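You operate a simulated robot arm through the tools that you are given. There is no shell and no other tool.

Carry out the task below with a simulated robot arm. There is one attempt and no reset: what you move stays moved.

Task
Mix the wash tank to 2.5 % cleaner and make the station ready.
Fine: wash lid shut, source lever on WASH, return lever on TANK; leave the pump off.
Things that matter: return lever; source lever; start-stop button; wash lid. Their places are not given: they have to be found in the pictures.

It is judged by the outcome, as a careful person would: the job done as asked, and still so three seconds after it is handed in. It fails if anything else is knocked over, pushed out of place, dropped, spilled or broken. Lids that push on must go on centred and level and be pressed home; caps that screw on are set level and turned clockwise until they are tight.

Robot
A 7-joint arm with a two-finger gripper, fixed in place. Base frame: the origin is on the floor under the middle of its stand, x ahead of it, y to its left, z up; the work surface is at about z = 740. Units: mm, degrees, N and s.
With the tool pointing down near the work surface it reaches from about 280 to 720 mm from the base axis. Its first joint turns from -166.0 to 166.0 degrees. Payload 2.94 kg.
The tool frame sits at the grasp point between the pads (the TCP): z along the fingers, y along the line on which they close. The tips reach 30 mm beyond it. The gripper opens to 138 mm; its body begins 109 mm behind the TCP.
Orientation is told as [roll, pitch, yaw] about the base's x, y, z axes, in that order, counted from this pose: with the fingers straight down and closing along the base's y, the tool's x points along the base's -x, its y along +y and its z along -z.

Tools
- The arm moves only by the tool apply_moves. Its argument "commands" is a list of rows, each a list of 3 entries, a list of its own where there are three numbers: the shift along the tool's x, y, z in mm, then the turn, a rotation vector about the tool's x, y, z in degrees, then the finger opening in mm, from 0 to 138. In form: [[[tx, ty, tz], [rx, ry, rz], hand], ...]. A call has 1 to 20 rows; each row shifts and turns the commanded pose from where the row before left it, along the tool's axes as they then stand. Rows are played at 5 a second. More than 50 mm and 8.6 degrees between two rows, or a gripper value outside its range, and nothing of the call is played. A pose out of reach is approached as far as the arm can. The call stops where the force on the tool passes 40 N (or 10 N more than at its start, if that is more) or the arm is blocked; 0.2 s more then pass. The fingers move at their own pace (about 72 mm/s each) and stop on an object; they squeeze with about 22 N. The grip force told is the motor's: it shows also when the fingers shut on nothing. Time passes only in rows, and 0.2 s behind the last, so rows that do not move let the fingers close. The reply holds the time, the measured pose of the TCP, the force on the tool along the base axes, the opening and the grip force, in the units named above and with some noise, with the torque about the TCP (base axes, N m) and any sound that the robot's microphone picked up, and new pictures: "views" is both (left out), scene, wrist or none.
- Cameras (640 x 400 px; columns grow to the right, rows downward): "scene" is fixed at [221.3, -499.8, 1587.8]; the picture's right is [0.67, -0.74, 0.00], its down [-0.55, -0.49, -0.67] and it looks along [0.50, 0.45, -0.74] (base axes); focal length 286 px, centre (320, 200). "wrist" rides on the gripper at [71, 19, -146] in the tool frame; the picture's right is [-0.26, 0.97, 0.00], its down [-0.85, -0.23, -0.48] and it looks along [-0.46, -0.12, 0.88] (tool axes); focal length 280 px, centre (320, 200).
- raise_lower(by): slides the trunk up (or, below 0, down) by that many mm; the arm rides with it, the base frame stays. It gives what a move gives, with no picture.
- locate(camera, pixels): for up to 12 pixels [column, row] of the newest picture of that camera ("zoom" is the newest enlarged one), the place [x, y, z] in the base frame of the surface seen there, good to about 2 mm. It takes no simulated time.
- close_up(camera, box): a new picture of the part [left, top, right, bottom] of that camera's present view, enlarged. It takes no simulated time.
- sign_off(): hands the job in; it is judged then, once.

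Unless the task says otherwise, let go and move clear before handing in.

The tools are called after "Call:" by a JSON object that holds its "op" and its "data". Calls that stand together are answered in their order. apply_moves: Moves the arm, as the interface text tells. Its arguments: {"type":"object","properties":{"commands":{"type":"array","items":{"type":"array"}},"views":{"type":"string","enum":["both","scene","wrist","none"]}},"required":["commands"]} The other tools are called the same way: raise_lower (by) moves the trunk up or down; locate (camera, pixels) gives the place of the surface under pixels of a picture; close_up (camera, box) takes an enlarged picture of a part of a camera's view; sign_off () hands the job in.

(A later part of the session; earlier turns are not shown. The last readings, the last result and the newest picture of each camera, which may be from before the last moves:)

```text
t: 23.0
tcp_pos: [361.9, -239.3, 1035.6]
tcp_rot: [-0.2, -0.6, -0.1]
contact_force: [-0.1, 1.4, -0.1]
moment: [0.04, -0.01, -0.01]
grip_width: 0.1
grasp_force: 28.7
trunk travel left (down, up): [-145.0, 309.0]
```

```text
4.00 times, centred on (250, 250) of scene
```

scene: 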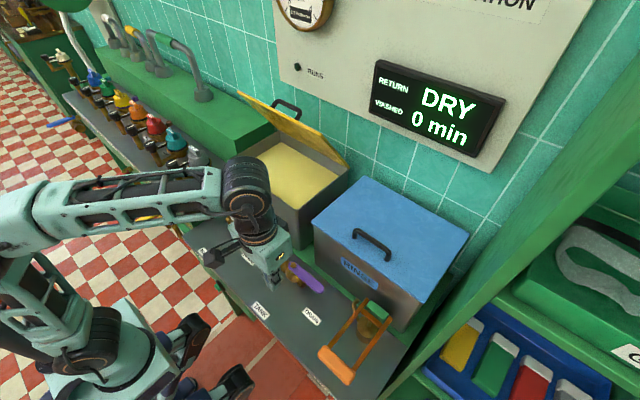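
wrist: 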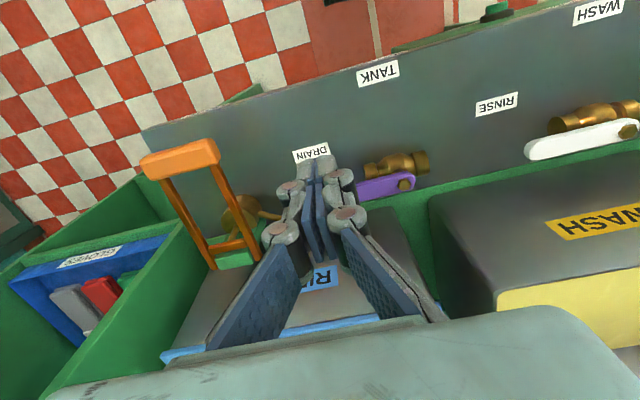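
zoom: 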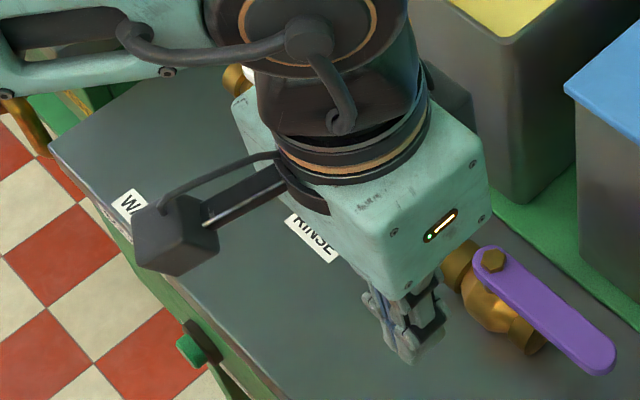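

The gripper body is about 65 × 94 mm, so gripping the lever from above with fingers closing along x leaves clear room to the tank. I'll turn the tool to yaw +90 and open the fingers.

Call:
{"op": "apply_moves", "data": {"commands": [[[0, 0, 0], [0, 0, -8.2], 10], [[0, 0, 0], [0, 0, -8.2], 20], [[0, 0, 0], [0, 0, -8.2], 30], [[0, 0, 0], [0, 0, -8.2], 40], [[0, 0, 0], [0, 0, -8.2], 50], [[0, 0, 0], [0, 0, -8.2], 50], [[0, 0, 0], [0, 0, -8.2], 50], [[0, 0, 0], [0, 0, -8.2], 50], [[0, 0, 0], [0, 0, -8.2], 50], [[0, 0, 0], [0, 0, -8.2], 50], [[0, 0, 0], [0, 0, -8], 50], [[0, 0, 0], [0, 0, 0], 50]]}}

```text
t: 25.6
tcp_pos: [363.6, -239.2, 1033.3]
tcp_rot: [-0.6, 0.3, 90.0]
contact_force: [1.4, 0.2, 0.1]
moment: [0.02, -0.01, -0.02]
grip_width: 50.0
grasp_force: 0.0
trunk travel left (down, up): [-145.0, 309.0]
```

scene: 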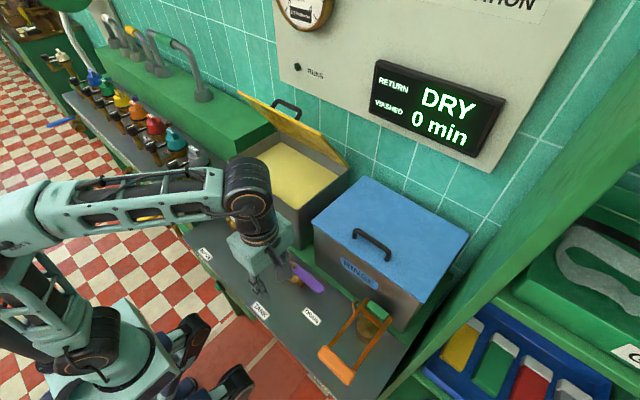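
wrist: 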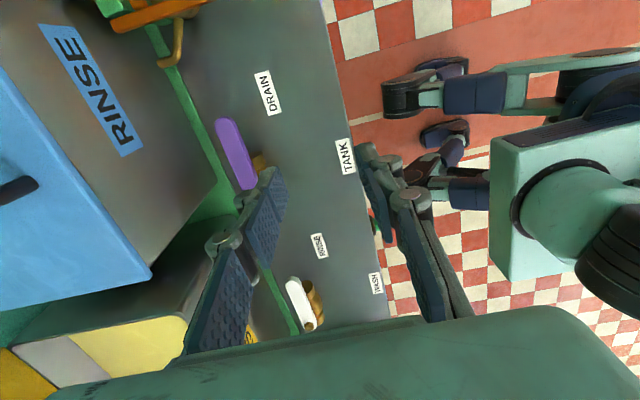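

The tool is at yaw 90, open 50 mm. I'll shift over the lever at (488,-250).

Call:
{"op": "apply_moves", "data": {"commands": [[[3.7, -41.5, 0], [0, 0, 0], 50], [[3.7, -41.5, 0], [0, 0, 0], 50], [[3.6, -41.5, 0], [0, 0, 0], 50], [[0, 0, 40], [0, 0, 0], 50], [[0, 0, 0], [0, 0, 0], 50], [[0, 0, 0], [0, 0, 0], 50]]}}

Call:
{"op": "close_up", "data": {"camera": "scene", "box": [230, 190, 390, 320]}}

```text
t: 27.0
tcp_pos: [485.0, -250.7, 994.5]
tcp_rot: [-0.6, 0.2, 89.9]
contact_force: [0.5, 0.3, 0.0]
moment: [-0.01, 0.02, 0.02]
grip_width: 50.1
grasp_force: 0.0
trunk travel left (down, up): [-145.0, 309.0]
```

scene: 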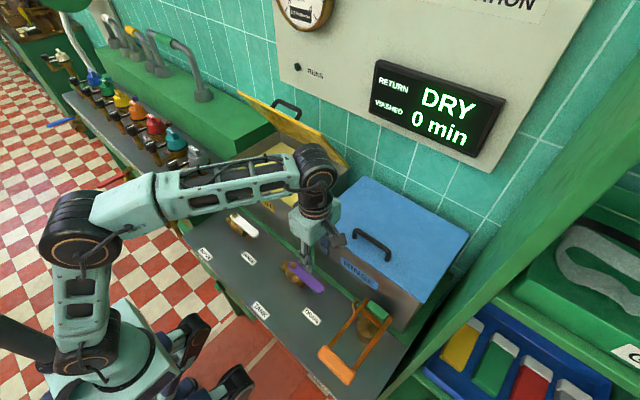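
wrist: 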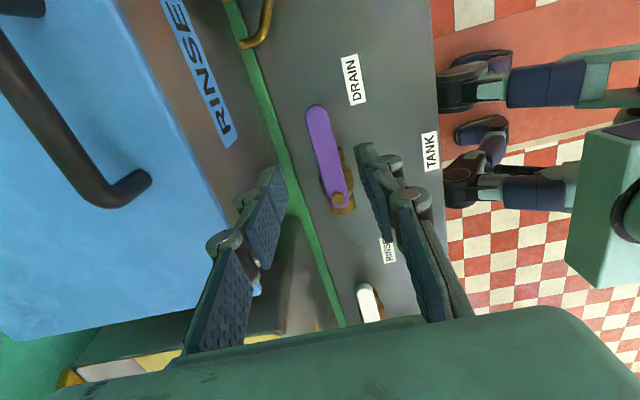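

```text
3.08 times, centred on (310, 255) of scene
```

zoom: 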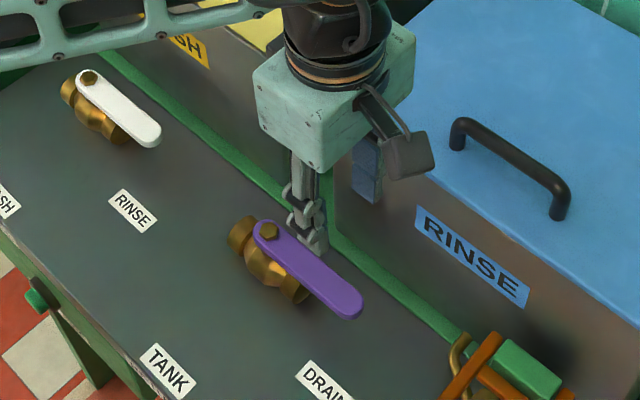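

The fingers straddle the line of the lever; I'll check the lid overhang before descending.

Call:
{"op": "locate", "data": {"camera": "wrist", "pixels": [[135, 40], [110, 30], [320, 110], [335, 170], [340, 200], [305, 130], [345, 150], [250, 200]]}}

```text
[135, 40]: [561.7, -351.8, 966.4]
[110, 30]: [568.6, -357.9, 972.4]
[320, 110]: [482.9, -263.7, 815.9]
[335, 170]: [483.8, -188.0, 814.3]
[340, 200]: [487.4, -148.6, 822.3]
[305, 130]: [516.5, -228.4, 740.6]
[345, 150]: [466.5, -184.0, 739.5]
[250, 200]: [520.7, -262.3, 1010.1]
```

The lid edge is at x≈562, clear of the gripper (≤540). Descending so the pads straddle the lever.

Call:
{"op": "apply_moves", "data": {"commands": [[[0, -2.5, 45], [0, 0, 0], 50], [[0, 0, 45], [0, 0, 0], 50], [[0, 0, 45], [0, 0, 0], 50], [[0, 0, 30], [0, 0, 0], 50], [[0, 0, 20], [0, 0, 0], 50], [[0, 0, 0], [0, 0, 0], 50]]}}

Call:
{"op": "close_up", "data": {"camera": "scene", "box": [230, 220, 370, 330]}}

```text
t: 28.4
tcp_pos: [491.3, -253.0, 806.9]
tcp_rot: [-0.5, 0.1, 89.9]
contact_force: [0.5, 0.0, 0.5]
moment: [0.05, 0.0, 0.0]
grip_width: 50.1
grasp_force: 0.0
trunk travel left (down, up): [-145.0, 309.0]
```

scene: 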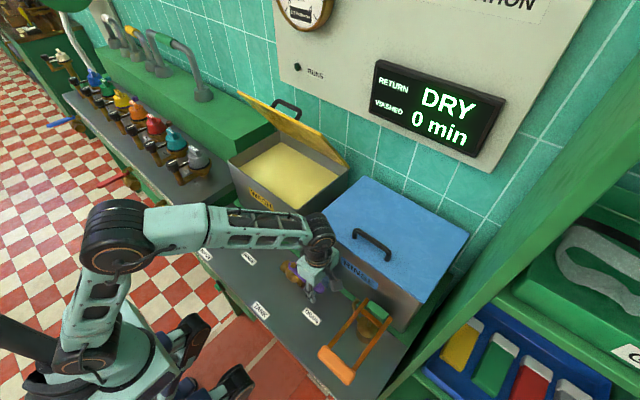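
wrist: 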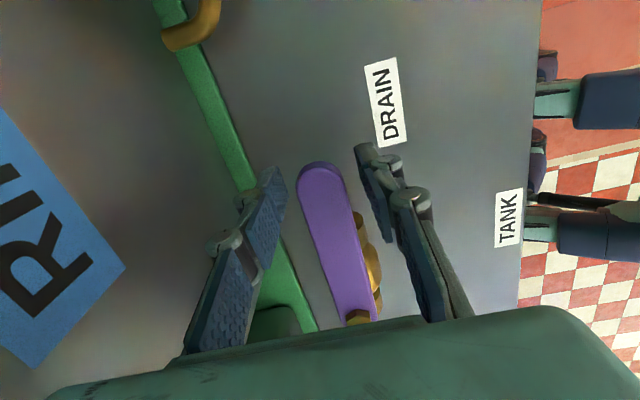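

```text
3.64 times, centred on (300, 275) of scene
```

zoom: 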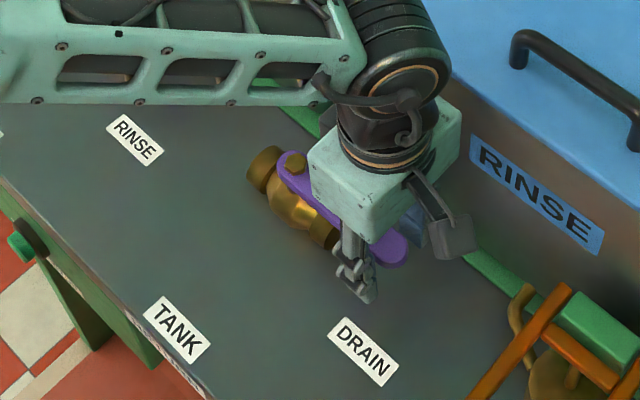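

The lever sits between the pads. Closing on it.

Call:
{"op": "apply_moves", "data": {"commands": [[[0, 2.5, 0], [0, 0, 0], 40], [[0, 0, 0], [0, 0, 0], 25], [[0, 0, 0], [0, 0, 0], 15], [[0, 0, 0], [0, 0, 0], 15]], "views": "wrist"}}

```text
t: 29.4
tcp_pos: [489.2, -252.9, 808.6]
tcp_rot: [-0.5, 0.3, 89.8]
contact_force: [3.3, -0.3, 0.8]
moment: [-0.27, 0.05, -0.32]
grip_width: 26.6
grasp_force: 45.2
trunk travel left (down, up): [-145.0, 309.0]
```

wrist: 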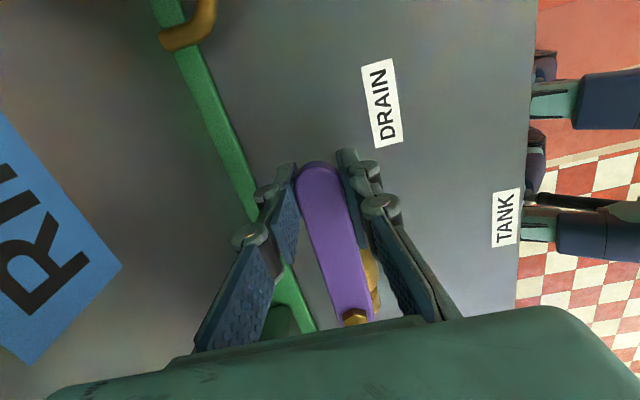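

Gripped at 26.6 mm. I'll swing the lever along its arc (radius ≈104 mm about (488,-149)), turning the tool with it, first 20°.

Call:
{"op": "apply_moves", "data": {"commands": [[[-0.4, 9.06, 0], [0, 0, 5], 15], [[-0.4, 9.06, 0], [0, 0, 5], 15], [[-0.4, 9.06, 0], [0, 0, 5], 15], [[-0.4, 9.06, 0], [0, 0, 5], 15]], "views": "wrist"}}

```text
t: 30.4
tcp_pos: [453.3, -245.5, 809.4]
tcp_rot: [-0.6, -0.1, 69.9]
contact_force: [8.5, 1.9, 3.5]
moment: [-0.41, 0.14, -0.66]
grip_width: 26.5
grasp_force: 44.9
trunk travel left (down, up): [-145.0, 309.0]
```

wrist: 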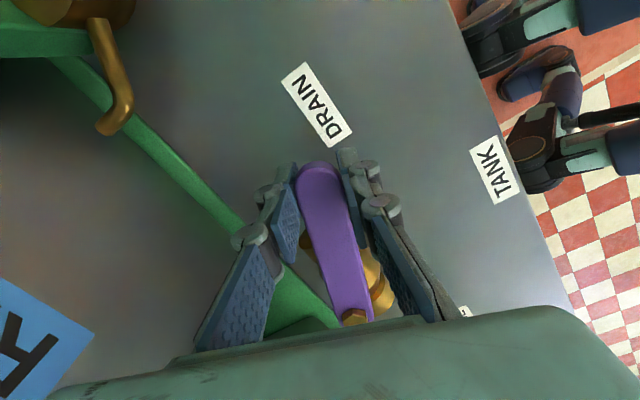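

The lever is turning with the tool (yaw 69.9, ~8 N). Continuing another 45°.

Call:
{"op": "apply_moves", "data": {"commands": [[[-0.4, 9.06, 0], [0, 0, 5], 15], [[-0.4, 9.06, 0], [0, 0, 5], 15], [[-0.4, 9.06, 0], [0, 0, 5], 15], [[-0.4, 9.06, 0], [0, 0, 5], 15], [[-0.4, 9.06, 0], [0, 0, 5], 15], [[-0.4, 9.06, 0], [0, 0, 5], 15], [[-0.4, 9.06, 0], [0, 0, 5], 15], [[-0.4, 9.06, 0], [0, 0, 5], 15], [[-0.4, 9.06, 0], [0, 0, 5], 15]]}}

```text
t: 32.4
tcp_pos: [395.5, -192.1, 809.3]
tcp_rot: [-0.6, -0.3, 24.7]
contact_force: [21.4, 4.7, -1.4]
moment: [-0.2, 0.15, -0.3]
grip_width: 26.3
grasp_force: 44.8
trunk travel left (down, up): [-145.0, 309.0]
```

scene: 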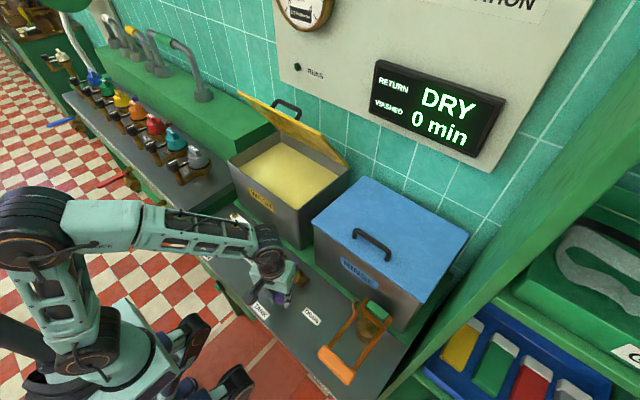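
wrist: 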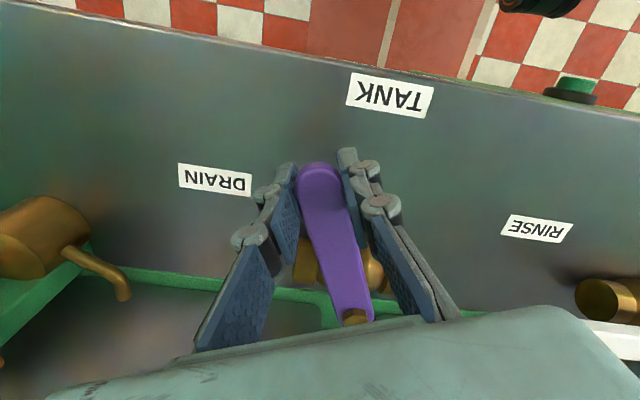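

The lever is about 65° around with some outward pull (21 N), so I'll ease inward slightly while finishing the turn.

Call:
{"op": "apply_moves", "data": {"commands": [[[-1.6, 9.0, 0], [0, 0, 5], 15], [[-1.0, 9.0, 0], [0, 0, 5], 15], [[-0.6, 9.0, 0], [0, 0, 5], 15], [[-0.6, 9.0, 0], [0, 0, 5], 15]]}}

```text
t: 33.4
tcp_pos: [387.3, -157.9, 808.1]
tcp_rot: [-0.3, -0.5, 4.8]
contact_force: [15.3, -3.3, 11.9]
moment: [-0.11, 0.73, -0.35]
grip_width: 26.2
grasp_force: 45.2
trunk travel left (down, up): [-145.0, 309.0]
```

scene: 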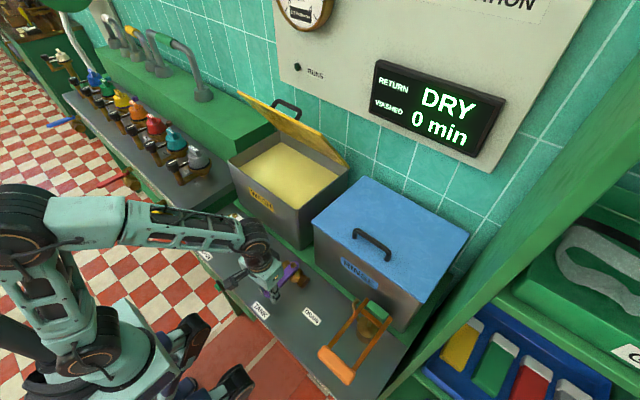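
wrist: 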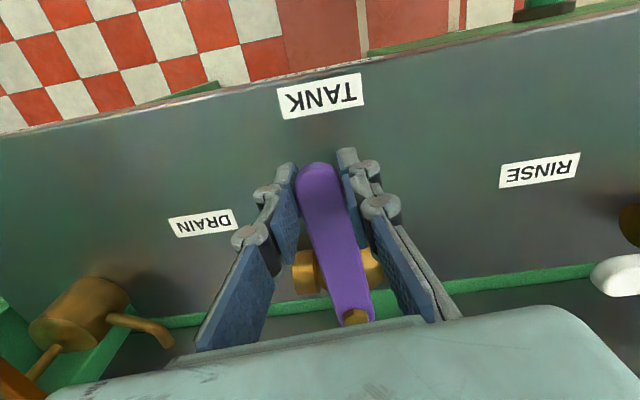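

Nearly there (yaw 4.8). Finishing the last 5° and checking for the stop.

Call:
{"op": "apply_moves", "data": {"commands": [[[-1.0, 6.0, 0], [0, 0, 3.5], 15], [[-0.8, 3.5, 0], [0, 0, 1.8], 15], [[0, 0, 0], [0, 0, 0], 15]]}}

Call:
{"op": "close_up", "data": {"camera": "scene", "box": [200, 220, 340, 330]}}

```text
t: 34.2
tcp_pos: [387.2, -149.5, 808.9]
tcp_rot: [-0.3, -0.4, -0.6]
contact_force: [-1.0, -17.8, 19.9]
moment: [-0.15, 0.83, 0.1]
grip_width: 26.3
grasp_force: 44.9
trunk travel left (down, up): [-145.0, 309.0]
```

scene: 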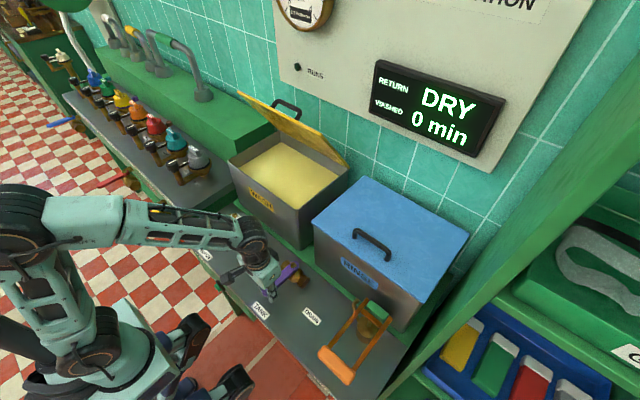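
wrist: 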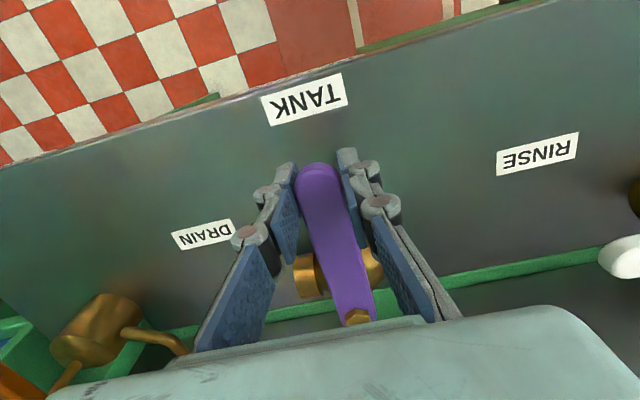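

```text
3.64 times, centred on (270, 275) of scene
```

zoom: 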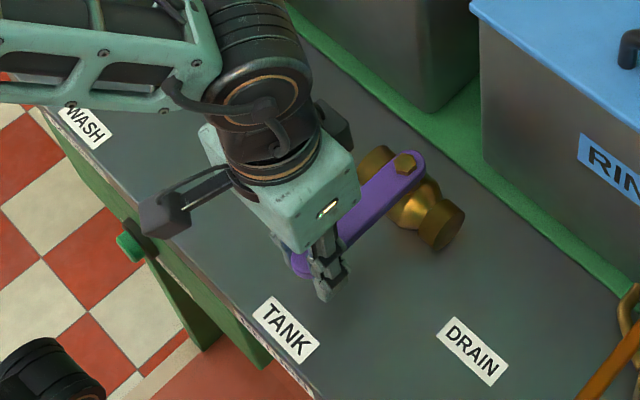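

The lever points at TANK and pushes back (−18 N in y), so it is at its stop. I'll release it and lift.

Call:
{"op": "apply_moves", "data": {"commands": [[[0, 0, 0], [0, 0, 0], 30], [[0, 0, 0], [0, 0, 0], 45], [[0, 0, 0], [0, 0, 0], 55], [[0, 0, 0], [0, 0, 0], 55], [[0, 0, -40], [0, 0, 0], 55], [[0, 0, -45], [0, 0, 0], 55], [[0, 0, -45], [0, 0, 0], 55], [[0, 0, 0], [0, 0, 0], 55]]}}

Call:
{"op": "close_up", "data": {"camera": "wrist", "box": [200, 40, 460, 240]}}

```text
t: 36.0
tcp_pos: [387.1, -147.5, 938.4]
tcp_rot: [-0.1, -0.5, -0.4]
contact_force: [-0.5, -1.6, -0.1]
moment: [0.03, -0.04, -0.01]
grip_width: 55.2
grasp_force: 0.0
trunk travel left (down, up): [-145.0, 309.0]
```

scene: 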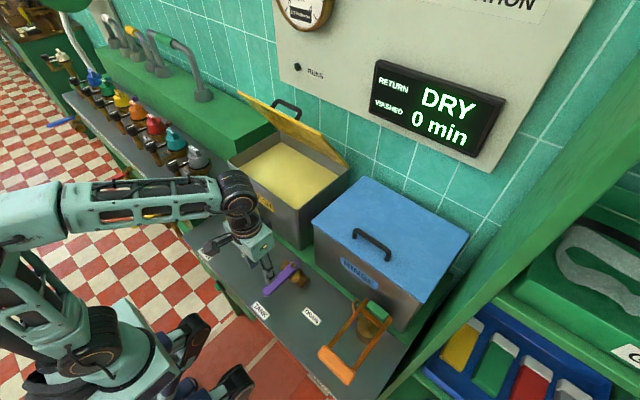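
wrist: 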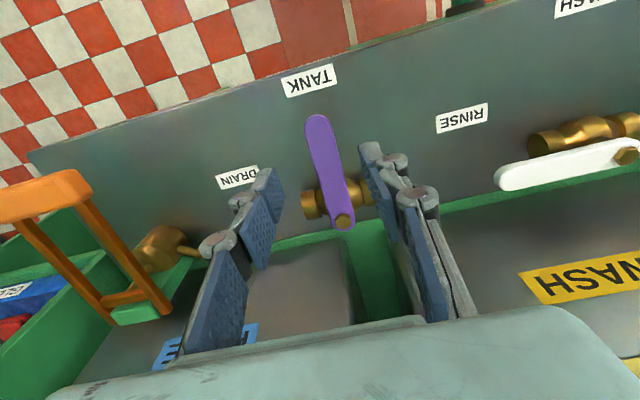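

```text
2.00 times, centred on (330, 140) of wrist
```

zoom: 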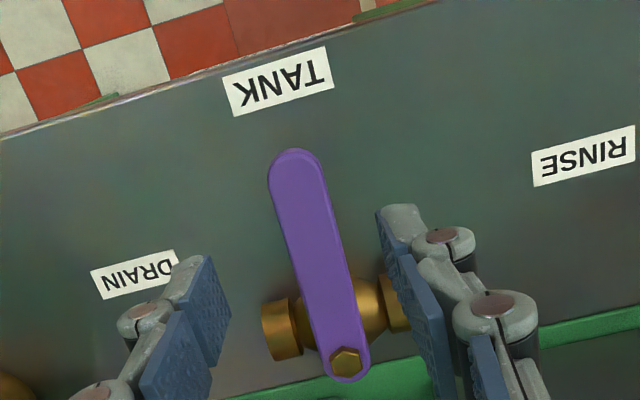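

The purple lever now points at TANK. I'll verify its alignment and measure the white lever.

Call:
{"op": "locate", "data": {"camera": "wrist", "pixels": [[342, 219], [318, 122], [330, 170], [625, 155], [505, 180], [560, 168], [560, 180], [575, 130], [620, 170]]}}

Call:
{"op": "locate", "data": {"camera": "scene", "pixels": [[236, 216], [255, 234], [245, 226], [248, 224], [243, 229], [272, 292], [300, 270]]}}

```text
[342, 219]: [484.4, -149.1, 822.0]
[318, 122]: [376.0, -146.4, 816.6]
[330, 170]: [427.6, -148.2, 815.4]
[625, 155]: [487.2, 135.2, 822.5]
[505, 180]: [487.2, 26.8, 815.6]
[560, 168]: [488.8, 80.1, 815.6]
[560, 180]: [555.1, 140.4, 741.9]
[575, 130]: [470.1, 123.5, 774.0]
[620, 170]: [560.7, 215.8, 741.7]
```

```text
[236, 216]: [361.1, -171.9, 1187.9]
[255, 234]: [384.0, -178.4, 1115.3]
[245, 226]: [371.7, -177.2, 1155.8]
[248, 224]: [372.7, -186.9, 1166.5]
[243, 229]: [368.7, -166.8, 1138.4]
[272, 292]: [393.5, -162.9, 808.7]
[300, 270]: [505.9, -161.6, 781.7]
```

The return lever is aligned on TANK (y≈−149 to −146 along −x). Next I'll turn back to yaw 90 and move over the white source lever (x≈488, pivot y≈136).

Call:
{"op": "apply_moves", "data": {"commands": [[[0, 0, -10], [0, 0, -8.2], 50], [[0, 0, 0], [0, 0, -8.2], 50], [[0, 0, 0], [0, 0, -8.2], 50], [[0, 0, 0], [0, 0, -8.2], 50], [[0, 0, 0], [0, 0, -8.2], 50], [[0, 0, 0], [0, 0, -8.2], 50], [[0, 0, 0], [0, 0, -8.2], 50], [[0, 0, 0], [0, 0, -8.2], 50], [[0, 0, 0], [0, 0, -8.2], 50], [[0, 0, 0], [0, 0, -8.2], 50], [[0, 0, 0], [0, 0, -8.4], 50], [[-36.7, -20.2, 0], [0, 0, 0], 50], [[-36.7, -20.2, 0], [0, 0, 0], 50], [[-36.7, -20.2, 0], [0, 0, 0], 50], [[-36.7, -20.2, 0], [0, 0, 0], 50], [[-36.7, -20.2, 0], [0, 0, 0], 50], [[0, 0, 0], [0, 0, 0], 50]]}}

```text
t: 39.6
tcp_pos: [487.7, 37.0, 945.4]
tcp_rot: [-0.5, 0.2, 90.2]
contact_force: [0.3, 0.5, 0.4]
moment: [0.0, 0.03, -0.04]
grip_width: 50.0
grasp_force: 0.1
trunk travel left (down, up): [-145.0, 309.0]
```

scene: 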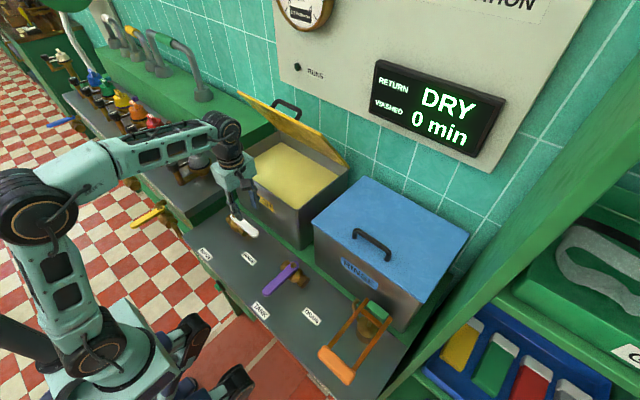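
wrist: 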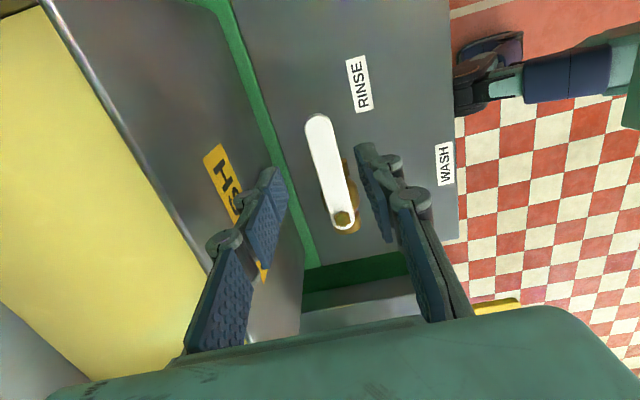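

Call:
{"op": "locate", "data": {"camera": "wrist", "pixels": [[342, 218], [318, 120], [330, 165], [312, 165], [350, 220], [225, 170], [270, 190], [100, 80], [280, 260]]}}

Call:
{"op": "close_up", "data": {"camera": "scene", "box": [190, 130, 310, 270]}}

```text
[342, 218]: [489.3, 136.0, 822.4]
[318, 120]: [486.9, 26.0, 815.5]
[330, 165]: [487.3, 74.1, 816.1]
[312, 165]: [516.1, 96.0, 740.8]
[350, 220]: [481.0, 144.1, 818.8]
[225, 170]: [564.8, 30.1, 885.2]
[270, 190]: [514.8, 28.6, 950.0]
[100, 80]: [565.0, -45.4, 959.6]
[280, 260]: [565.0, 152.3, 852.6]
```

```text
2.86 times, centred on (250, 200) of scene
```

zoom: 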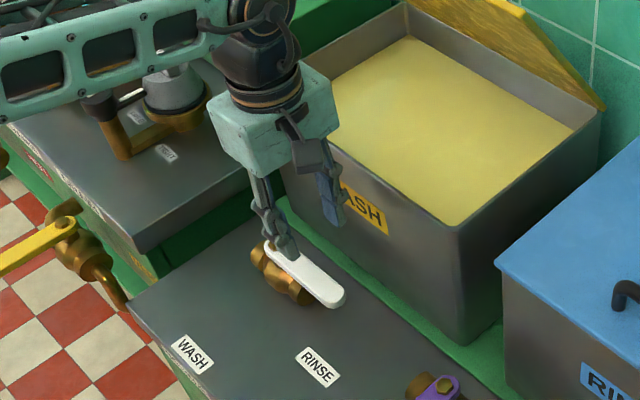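

Pivot is (489,136); descending straight onto the white lever. I'll also check the neighbouring counter's height on the left, near where the swing ends.

Call:
{"op": "locate", "data": {"camera": "scene", "pixels": [[190, 205], [185, 223], [210, 190], [195, 155], [185, 175], [160, 215], [150, 190], [200, 215], [195, 240]]}}

Call:
{"op": "apply_moves", "data": {"commands": [[[0, 0, 45], [0, 0, 0], 50], [[0, 0, 45], [0, 0, 0], 50], [[0, 0, 30], [0, 0, 0], 50], [[0, 0, 17], [0, 0, 0], 50], [[0, 0, 0], [0, 0, 0], 50]]}}

```text
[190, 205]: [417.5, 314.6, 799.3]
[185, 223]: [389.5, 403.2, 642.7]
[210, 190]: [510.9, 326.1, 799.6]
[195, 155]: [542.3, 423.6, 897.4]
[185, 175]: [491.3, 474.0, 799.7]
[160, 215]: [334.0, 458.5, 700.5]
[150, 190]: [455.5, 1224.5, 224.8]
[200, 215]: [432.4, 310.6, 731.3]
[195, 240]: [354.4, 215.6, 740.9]
```

```text
t: 40.8
tcp_pos: [490.4, 37.9, 811.1]
tcp_rot: [-0.5, 0.2, 89.9]
contact_force: [0.4, -0.5, 0.5]
moment: [0.04, 0.0, -0.03]
grip_width: 49.8
grasp_force: 0.0
trunk travel left (down, up): [-145.0, 309.0]
```

scene: 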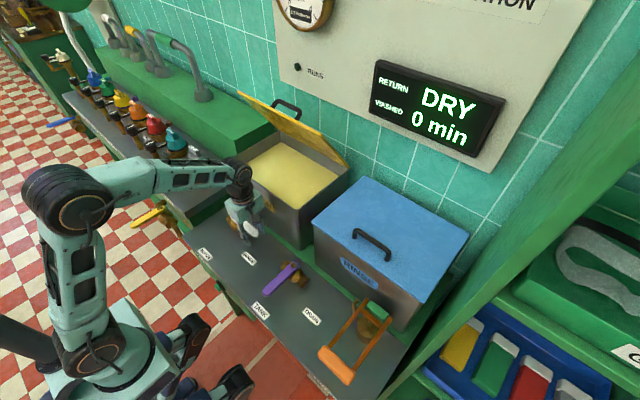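
wrist: 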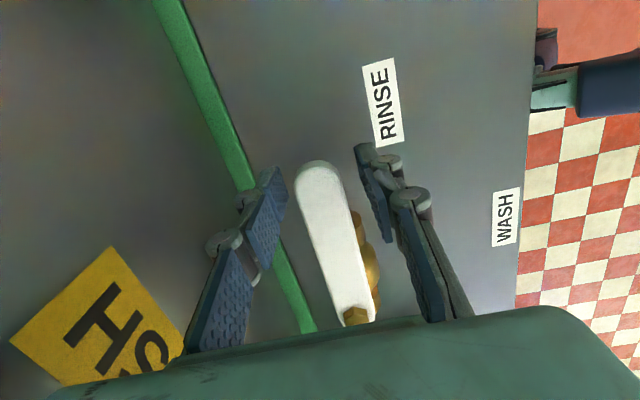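

The left counter is at y>310, well clear. Closing on the white lever.

Call:
{"op": "apply_moves", "data": {"commands": [[[0, 1.5, 2], [0, 0, 0], 40], [[0, 0, 0], [0, 0, 0], 25], [[0, 0, 0], [0, 0, 0], 15], [[0, 0, 0], [0, 0, 0], 15]], "views": "wrist"}}

```text
t: 41.8
tcp_pos: [487.5, 37.1, 809.4]
tcp_rot: [-0.5, 0.2, 90.0]
contact_force: [2.1, -0.2, -0.8]
moment: [-0.05, 0.07, -0.27]
grip_width: 26.5
grasp_force: 45.1
trunk travel left (down, up): [-145.0, 309.0]
```

wrist: 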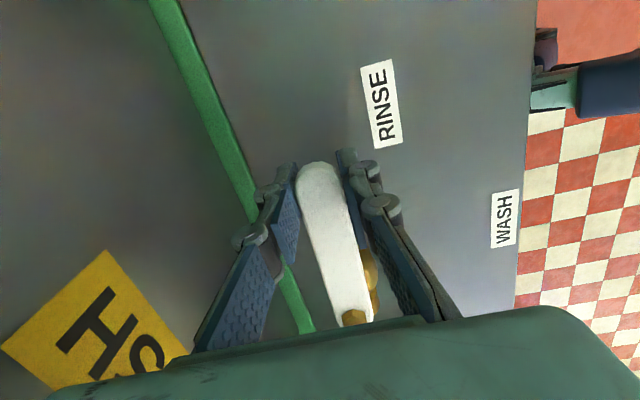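

Gripped. Swinging it along its arc (radius ≈99 mm) 45° first.

Call:
{"op": "apply_moves", "data": {"commands": [[[-0.45, 8.63, 0], [0, 0, 5], 15], [[-0.45, 8.63, 0], [0, 0, 5], 15], [[-0.45, 8.63, 0], [0, 0, 5], 15], [[-0.45, 8.63, 0], [0, 0, 5], 15], [[-0.45, 8.63, 0], [0, 0, 5], 15], [[-0.45, 8.63, 0], [0, 0, 5], 15], [[-0.45, 8.63, 0], [0, 0, 5], 15], [[-0.45, 8.63, 0], [0, 0, 5], 15], [[-0.45, 8.63, 0], [0, 0, 5], 15]]}}

```text
t: 43.8
tcp_pos: [418.5, 66.2, 809.0]
tcp_rot: [-0.5, -0.1, 44.9]
contact_force: [-0.9, 2.6, 1.0]
moment: [-0.23, 0.3, 0.37]
grip_width: 26.3
grasp_force: 45.2
trunk travel left (down, up): [-145.0, 309.0]
```

scene: 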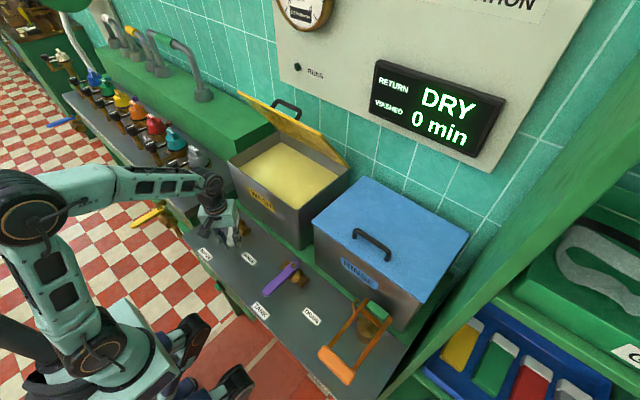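
wrist: 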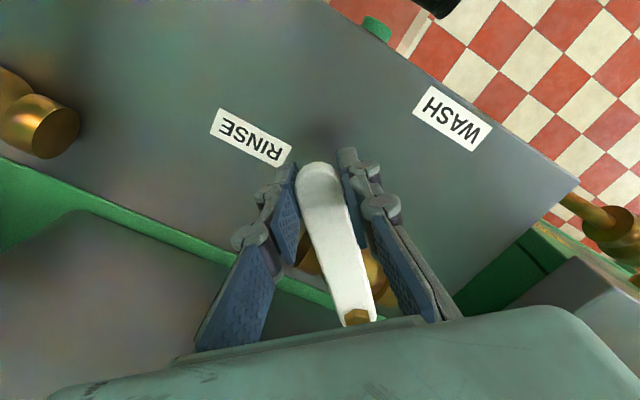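

Smooth, with low force. Continuing the remaining 45°.

Call:
{"op": "apply_moves", "data": {"commands": [[[-0.45, 8.63, 0], [0, 0, 5], 15], [[-0.45, 8.63, 0], [0, 0, 5], 15], [[-0.45, 8.63, 0], [0, 0, 5], 15], [[-0.45, 8.63, 0], [0, 0, 5], 15], [[-0.45, 8.63, 0], [0, 0, 5], 15], [[-0.45, 8.63, 0], [0, 0, 5], 15], [[-0.45, 8.63, 0], [0, 0, 5], 15], [[-0.45, 8.63, 0], [0, 0, 5], 15], [[-0.5, 8.8, 0], [0, 0, 5.2], 15], [[0, 0, 0], [0, 0, 0], 15]]}}

Call:
{"op": "close_up", "data": {"camera": "scene", "box": [180, 190, 320, 310]}}

```text
t: 46.0
tcp_pos: [388.2, 137.0, 807.9]
tcp_rot: [-0.2, -0.3, -0.3]
contact_force: [-25.3, 7.5, 3.6]
moment: [0.12, 0.64, 0.72]
grip_width: 26.6
grasp_force: 44.7
trunk travel left (down, up): [-145.0, 309.0]
```

scene: 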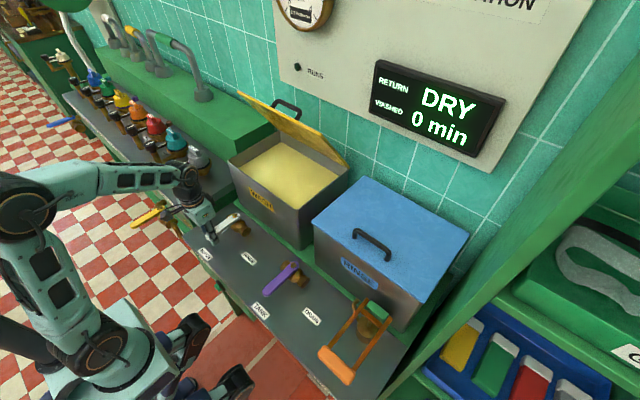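
wrist: 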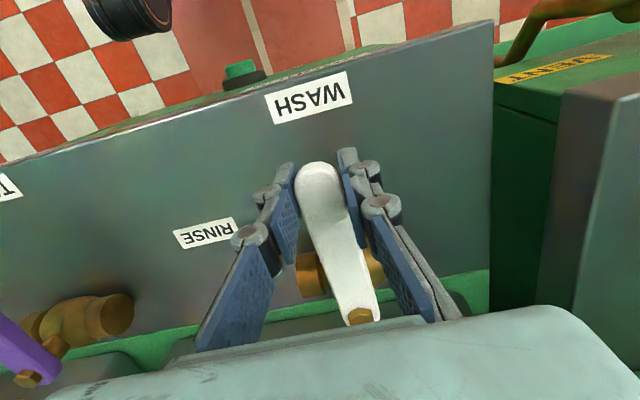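

```text
3.33 times, centred on (250, 250) of scene
```

zoom: 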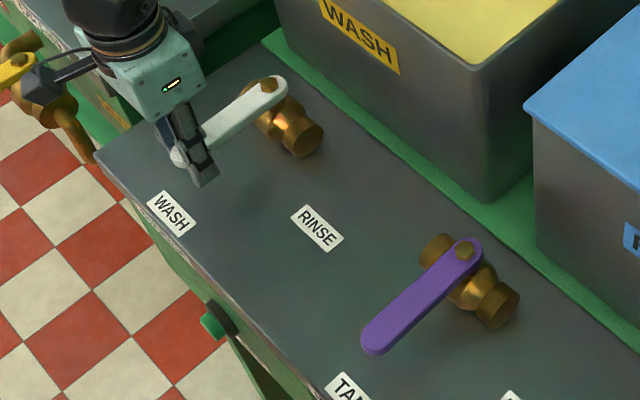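

The white lever points at WASH; there's radial compression (−25 N in x). I'll relieve it and nudge slightly toward the stop to confirm.

Call:
{"op": "apply_moves", "data": {"commands": [[[1.5, 1.0, 0], [0, 0, 0], 15], [[0, 1.0, 0], [0, 0, 0.5], 15], [[0, 0, 0], [0, 0, 0], 15]], "views": "none"}}

```text
t: 46.8
tcp_pos: [387.2, 138.6, 808.3]
tcp_rot: [-0.3, -0.5, -0.8]
contact_force: [-19.5, 3.7, 3.5]
moment: [0.05, 0.66, 0.47]
grip_width: 26.6
grasp_force: 45.1
trunk travel left (down, up): [-145.0, 309.0]
```

Force still small in y; I'll release and lift to measure its true direction.

Call:
{"op": "apply_moves", "data": {"commands": [[[0, 0, 0], [0, 0, 0], 30], [[0, 0, 0], [0, 0, 0], 45], [[0, 0, 0], [0, 0, 0], 55], [[0, 0, 0], [0, 0, 0], 55], [[0, 0, -40], [0, 0, 0], 55], [[0, 0, -45], [0, 0, 0], 55], [[0, 0, -45], [0, 0, 0], 55], [[0, 0, 0], [0, 0, 0], 55]]}}

Call:
{"op": "close_up", "data": {"camera": "wrist", "box": [200, 60, 440, 260]}}

```text
t: 48.6
tcp_pos: [387.8, 140.4, 937.8]
tcp_rot: [-0.2, -0.5, -0.8]
contact_force: [0.1, -0.3, -0.3]
moment: [0.01, 0.0, 0.0]
grip_width: 55.3
grasp_force: 0.1
trunk travel left (down, up): [-145.0, 309.0]
```

scene: 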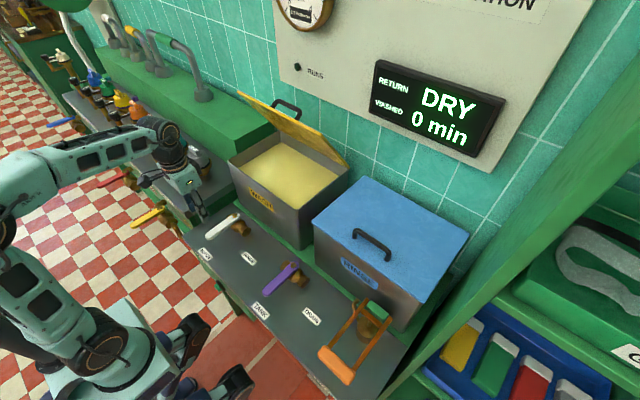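
wrist: 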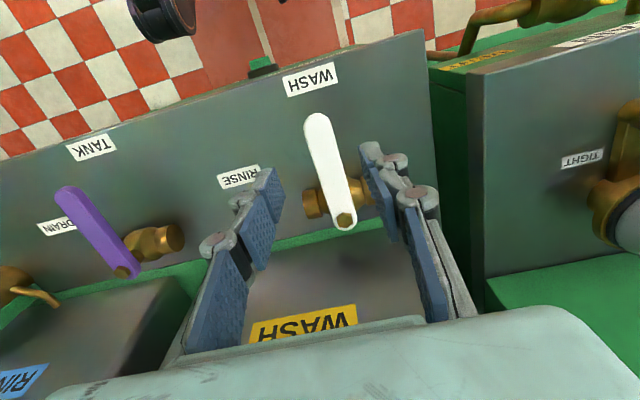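

```text
2.00 times, centred on (320, 160) of wrist
```

zoom: 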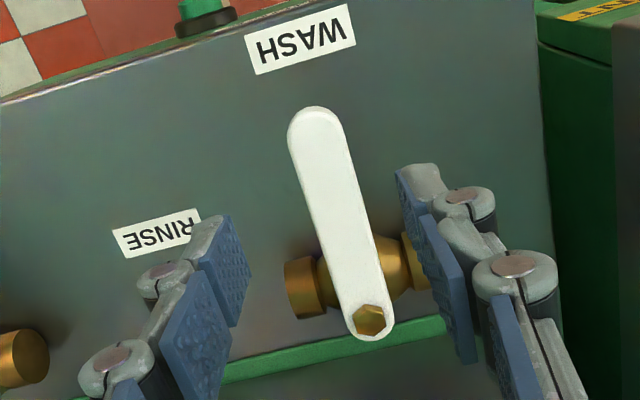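

Call:
{"op": "locate", "data": {"camera": "zoom", "pixels": [[369, 320], [315, 120], [290, 140], [343, 130], [345, 310], [392, 310], [312, 200], [358, 190]]}}

Call:
{"op": "locate", "data": {"camera": "wrist", "pixels": [[124, 271], [68, 197], [58, 195], [78, 192], [113, 268], [130, 255], [85, 228], [103, 216]]}}

Call:
{"op": "locate", "data": {"camera": "scene", "pixels": [[240, 97], [285, 118], [320, 145], [346, 163], [300, 140], [275, 125], [253, 108], [285, 103], [297, 112], [345, 168], [235, 168], [310, 130]]}}

Call:
{"op": "close_up", "data": {"camera": "scene", "box": [220, 80, 360, 210]}}

```text
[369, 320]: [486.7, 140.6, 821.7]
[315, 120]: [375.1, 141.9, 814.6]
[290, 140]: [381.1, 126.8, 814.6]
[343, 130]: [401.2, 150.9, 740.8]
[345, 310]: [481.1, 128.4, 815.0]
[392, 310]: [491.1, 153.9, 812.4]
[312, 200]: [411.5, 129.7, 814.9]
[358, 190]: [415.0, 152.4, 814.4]
```

```text
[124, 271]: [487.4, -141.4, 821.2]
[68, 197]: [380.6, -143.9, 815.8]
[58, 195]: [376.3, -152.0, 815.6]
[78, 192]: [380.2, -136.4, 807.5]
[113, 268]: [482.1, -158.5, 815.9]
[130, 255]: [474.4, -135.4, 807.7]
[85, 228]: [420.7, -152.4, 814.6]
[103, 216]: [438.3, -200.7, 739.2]
```

```text
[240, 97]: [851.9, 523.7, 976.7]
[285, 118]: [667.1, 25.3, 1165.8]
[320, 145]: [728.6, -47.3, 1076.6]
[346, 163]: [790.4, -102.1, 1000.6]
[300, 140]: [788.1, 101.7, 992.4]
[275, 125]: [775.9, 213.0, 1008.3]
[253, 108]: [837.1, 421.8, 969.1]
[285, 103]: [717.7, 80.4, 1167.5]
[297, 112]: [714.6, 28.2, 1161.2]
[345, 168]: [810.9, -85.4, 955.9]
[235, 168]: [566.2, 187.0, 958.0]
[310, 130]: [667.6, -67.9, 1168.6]
```

```text
3.08 times, centred on (290, 145) of scene
```

zoom: 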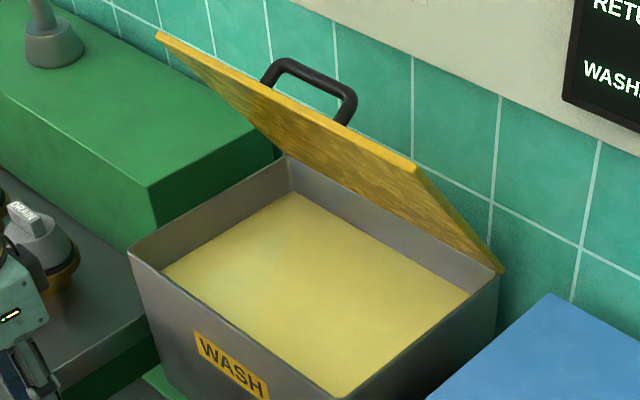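

Both levers are in place: white along x at y≈141 pointing to WASH, purple pointing to TANK. The wash lid's free edge is at (667, y, 1167), hinge near (811,965), open about 54° leaning forward, so I'll close the fingers, raise the trunk, and come over it at y≈−50, clear of the handle and gauge.

Call:
{"op": "raise_lower", "data": {"by": 290}}

Call:
{"op": "apply_moves", "data": {"commands": [[[-28.7, -31.7, 0], [0, 0, 0], 30], [[-28.7, -31.7, 0], [0, 0, 0.2], 10], [[-28.7, -31.7, 0], [0, 0, 0], 0], [[-28.7, -31.7, 0], [0, 0, 0], 0], [[-28.7, -31.7, 0], [0, 0, 0], 0], [[-28.7, -31.7, 0], [0, 0, 0], 0], [[0, 0, 0], [0, 0, 0], 0], [[0, 0, 0], [0, 0, 0], 0]]}}

Call:
{"op": "close_up", "data": {"camera": "wrist", "box": [200, 100, 640, 380]}}

```text
t: 51.5
tcp_pos: [387.9, 140.4, 1228.6]
tcp_rot: [-0.2, -0.6, -0.7]
contact_force: [-0.6, 0.3, 0.1]
moment: [0.01, 0.01, 0.02]
grip_width: 55.3
grasp_force: 0.1
trunk travel left (down, up): [-435.0, 19.0]
```

```text
t: 53.3
tcp_pos: [557.9, -53.6, 1227.1]
tcp_rot: [-0.2, -0.6, -1.0]
contact_force: [-0.2, -1.2, 0.5]
moment: [-0.01, 0.0, -0.07]
grip_width: 0.0
grasp_force: 22.3
trunk travel left (down, up): [-435.0, 19.0]
```

scene: 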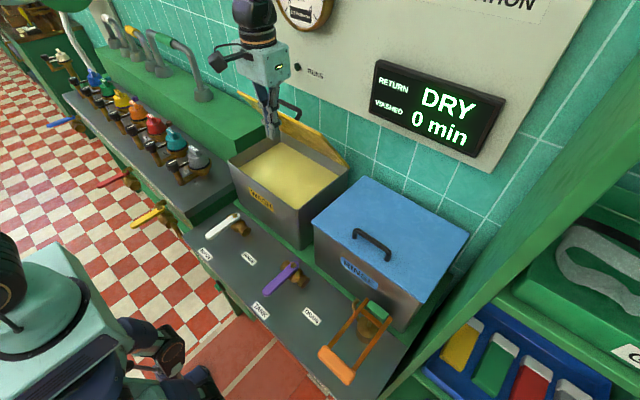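
wrist: 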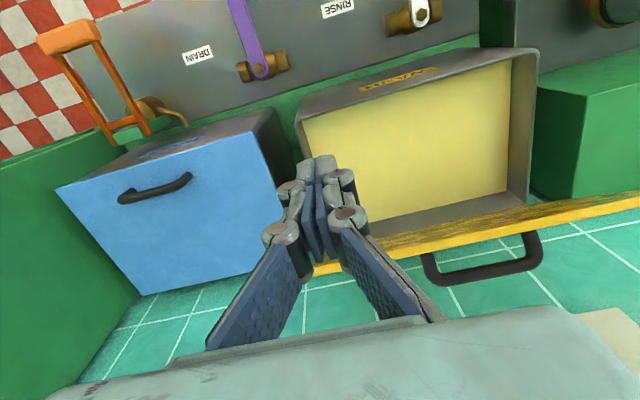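

```text
1.43 times, centred on (420, 240) of wrist
```

zoom: 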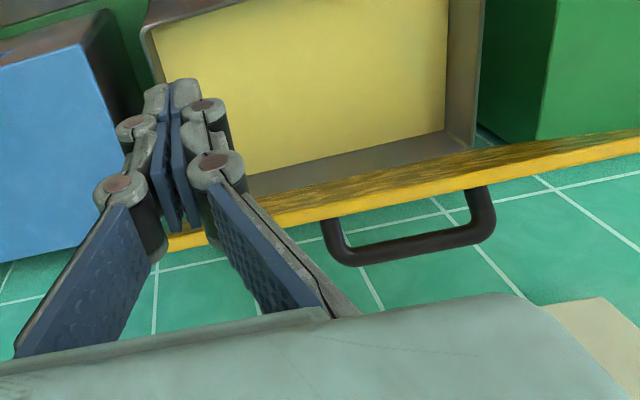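

Call:
{"op": "locate", "data": {"camera": "wrist", "pixels": [[400, 250], [480, 232], [560, 217], [330, 268], [345, 262], [430, 282], [535, 260], [475, 278], [428, 258], [525, 236], [620, 205], [440, 235]]}}

Call:
{"op": "locate", "data": {"camera": "zoom", "pixels": [[400, 206], [400, 198], [400, 190], [270, 225], [185, 243], [330, 235], [480, 200], [560, 160], [300, 215]]}}

```text
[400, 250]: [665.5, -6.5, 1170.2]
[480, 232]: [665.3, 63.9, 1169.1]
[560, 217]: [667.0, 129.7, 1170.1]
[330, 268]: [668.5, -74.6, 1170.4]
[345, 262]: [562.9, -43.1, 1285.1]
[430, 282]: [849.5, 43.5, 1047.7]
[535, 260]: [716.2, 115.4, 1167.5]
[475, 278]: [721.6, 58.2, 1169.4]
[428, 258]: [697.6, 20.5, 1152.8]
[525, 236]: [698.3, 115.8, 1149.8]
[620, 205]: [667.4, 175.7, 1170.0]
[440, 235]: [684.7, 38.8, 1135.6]
```

```text
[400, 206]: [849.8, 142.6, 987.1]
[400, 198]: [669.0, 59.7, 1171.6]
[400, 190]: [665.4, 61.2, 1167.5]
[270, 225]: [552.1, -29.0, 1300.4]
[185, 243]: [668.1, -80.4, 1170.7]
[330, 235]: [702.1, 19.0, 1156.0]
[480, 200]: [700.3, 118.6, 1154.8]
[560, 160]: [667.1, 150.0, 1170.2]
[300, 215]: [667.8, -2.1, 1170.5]
```

The free edge is at x≈665–669, z≈1170, and the handle legs are at y≈20 and 116, so y≈−54 is clear of them. I'll move past the edge at height, then lower the closed fingertips just behind it.

Call:
{"op": "apply_moves", "data": {"commands": [[[-35.5, 0, 0], [0, 0, -1], 0], [[-35.5, 0, 0], [0, 0, 0], 0], [[-35.5, 0, 0], [0, 0, 0], 0], [[-35.5, 0, 0], [0, 0, 0], 0], [[0, 0, 0], [0, 0, 0], 0]]}}

Call:
{"op": "close_up", "data": {"camera": "scene", "box": [230, 20, 370, 180]}}

```text
t: 54.5
tcp_pos: [685.5, -50.4, 1225.1]
tcp_rot: [-0.1, -0.4, 0.1]
contact_force: [0.6, 0.2, 0.7]
moment: [-0.03, 0.06, 0.02]
grip_width: 0.0
grasp_force: 22.4
out of reach, approached as far as the arm can: row 4
trunk travel left (down, up): [-435.0, 19.0]
```

scene: 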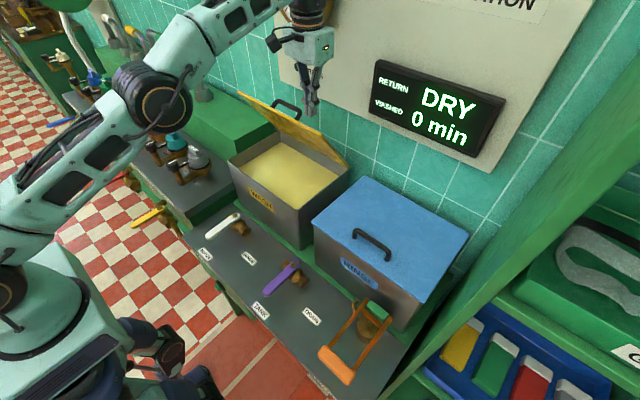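
wrist: 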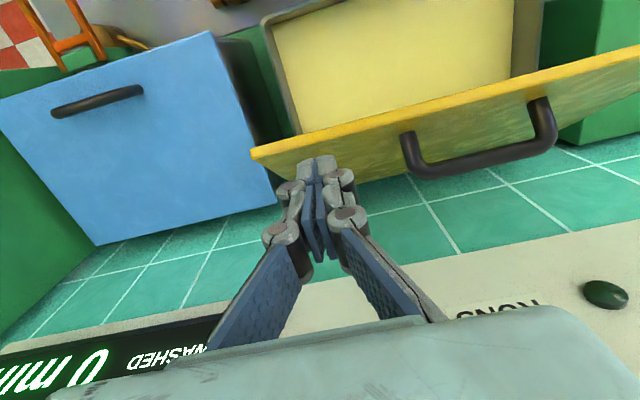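

```text
2.50 times, centred on (300, 100) of scene
```

zoom: 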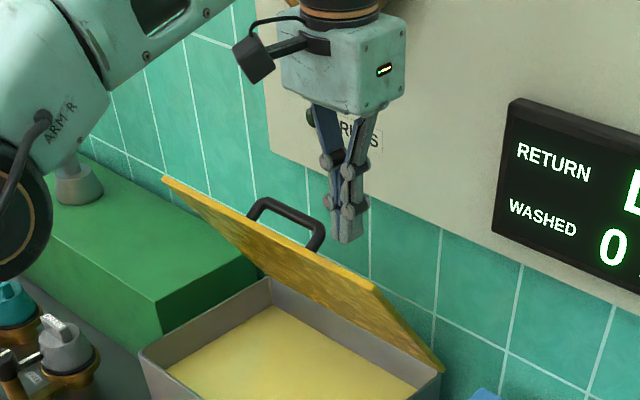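

The arm topped out at x≈685, with the fingertips just behind the free edge (edge at 669). I'll lower a little and re-check position.

Call:
{"op": "apply_moves", "data": {"commands": [[[0, 0, 8], [0, 0, 0], 0], [[0, 0, 8], [0, 0, 0], 0], [[0, 0, 0], [0, 0, 0], 0]]}}

Call:
{"op": "close_up", "data": {"camera": "wrist", "box": [220, 80, 460, 260]}}

```text
t: 55.3
tcp_pos: [686.0, -50.6, 1209.5]
tcp_rot: [-0.2, -0.5, 0.1]
contact_force: [0.9, 0.3, -0.1]
moment: [-0.01, 0.02, -0.02]
grip_width: 0.3
grasp_force: 21.7
trunk travel left (down, up): [-435.0, 19.0]
```

scene: 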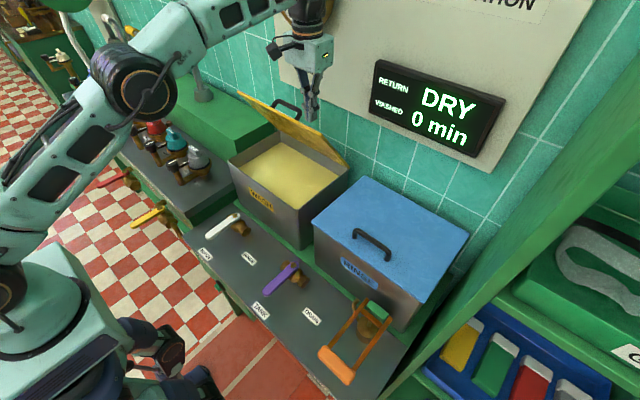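
wrist: 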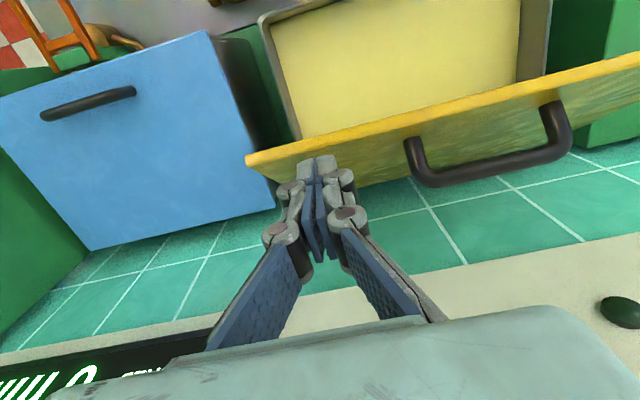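

```text
2.22 times, centred on (340, 170) of wrist
```

zoom: 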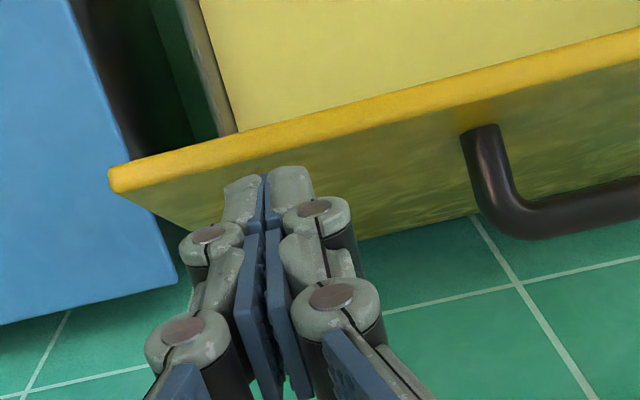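

The fingertips are just behind the lid's free edge. I'll lower to contact and push the lid forward and down along its arc, the first ~10°.

Call:
{"op": "apply_moves", "data": {"commands": [[[0, 0, 8], [0, 0, 0], 0], [[0, 0, 8], [0, 0, 0], 0], [[7.75, 0, 6.1], [0, 0, 0], 0], [[7.75, 0, 6.1], [0, 0, 0], 0], [[7.65, 0, 7.05], [0, 0, 0], 0], [[7.65, 0, 7.05], [0, 0, 0], 0]]}}

Call:
{"op": "close_up", "data": {"camera": "wrist", "box": [220, 80, 460, 260]}}

```text
t: 56.7
tcp_pos: [654.7, -52.3, 1167.9]
tcp_rot: [-0.2, -0.5, 0.1]
contact_force: [0.5, 0.1, 0.6]
moment: [-0.01, -0.01, -0.01]
grip_width: 0.0
grasp_force: 29.2
trunk travel left (down, up): [-435.0, 19.0]
```

scene: 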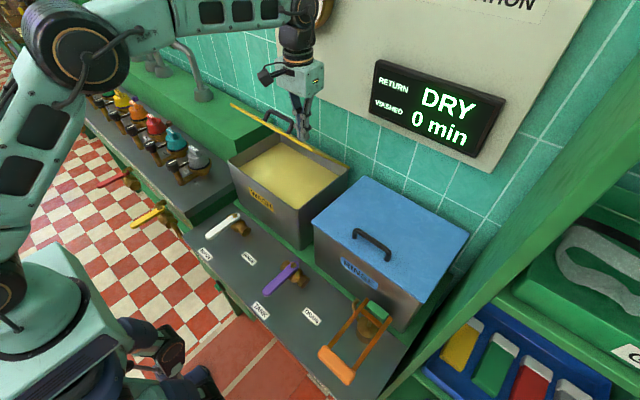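
wrist: 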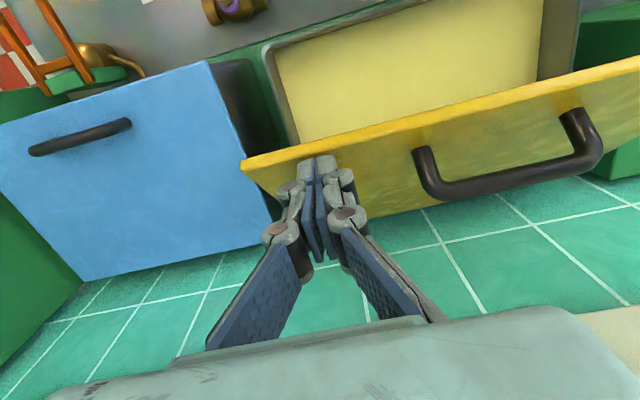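

```text
2.22 times, centred on (340, 170) of wrist
```

zoom: 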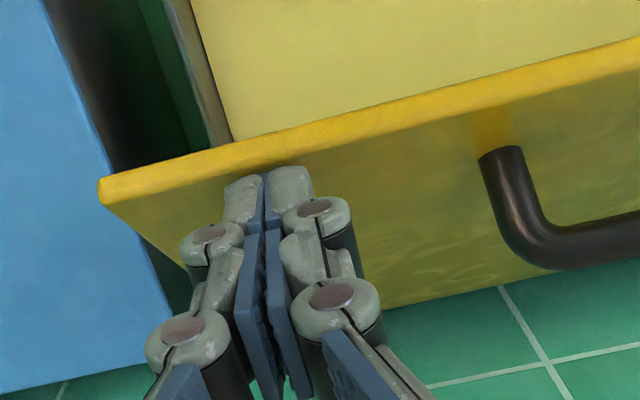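

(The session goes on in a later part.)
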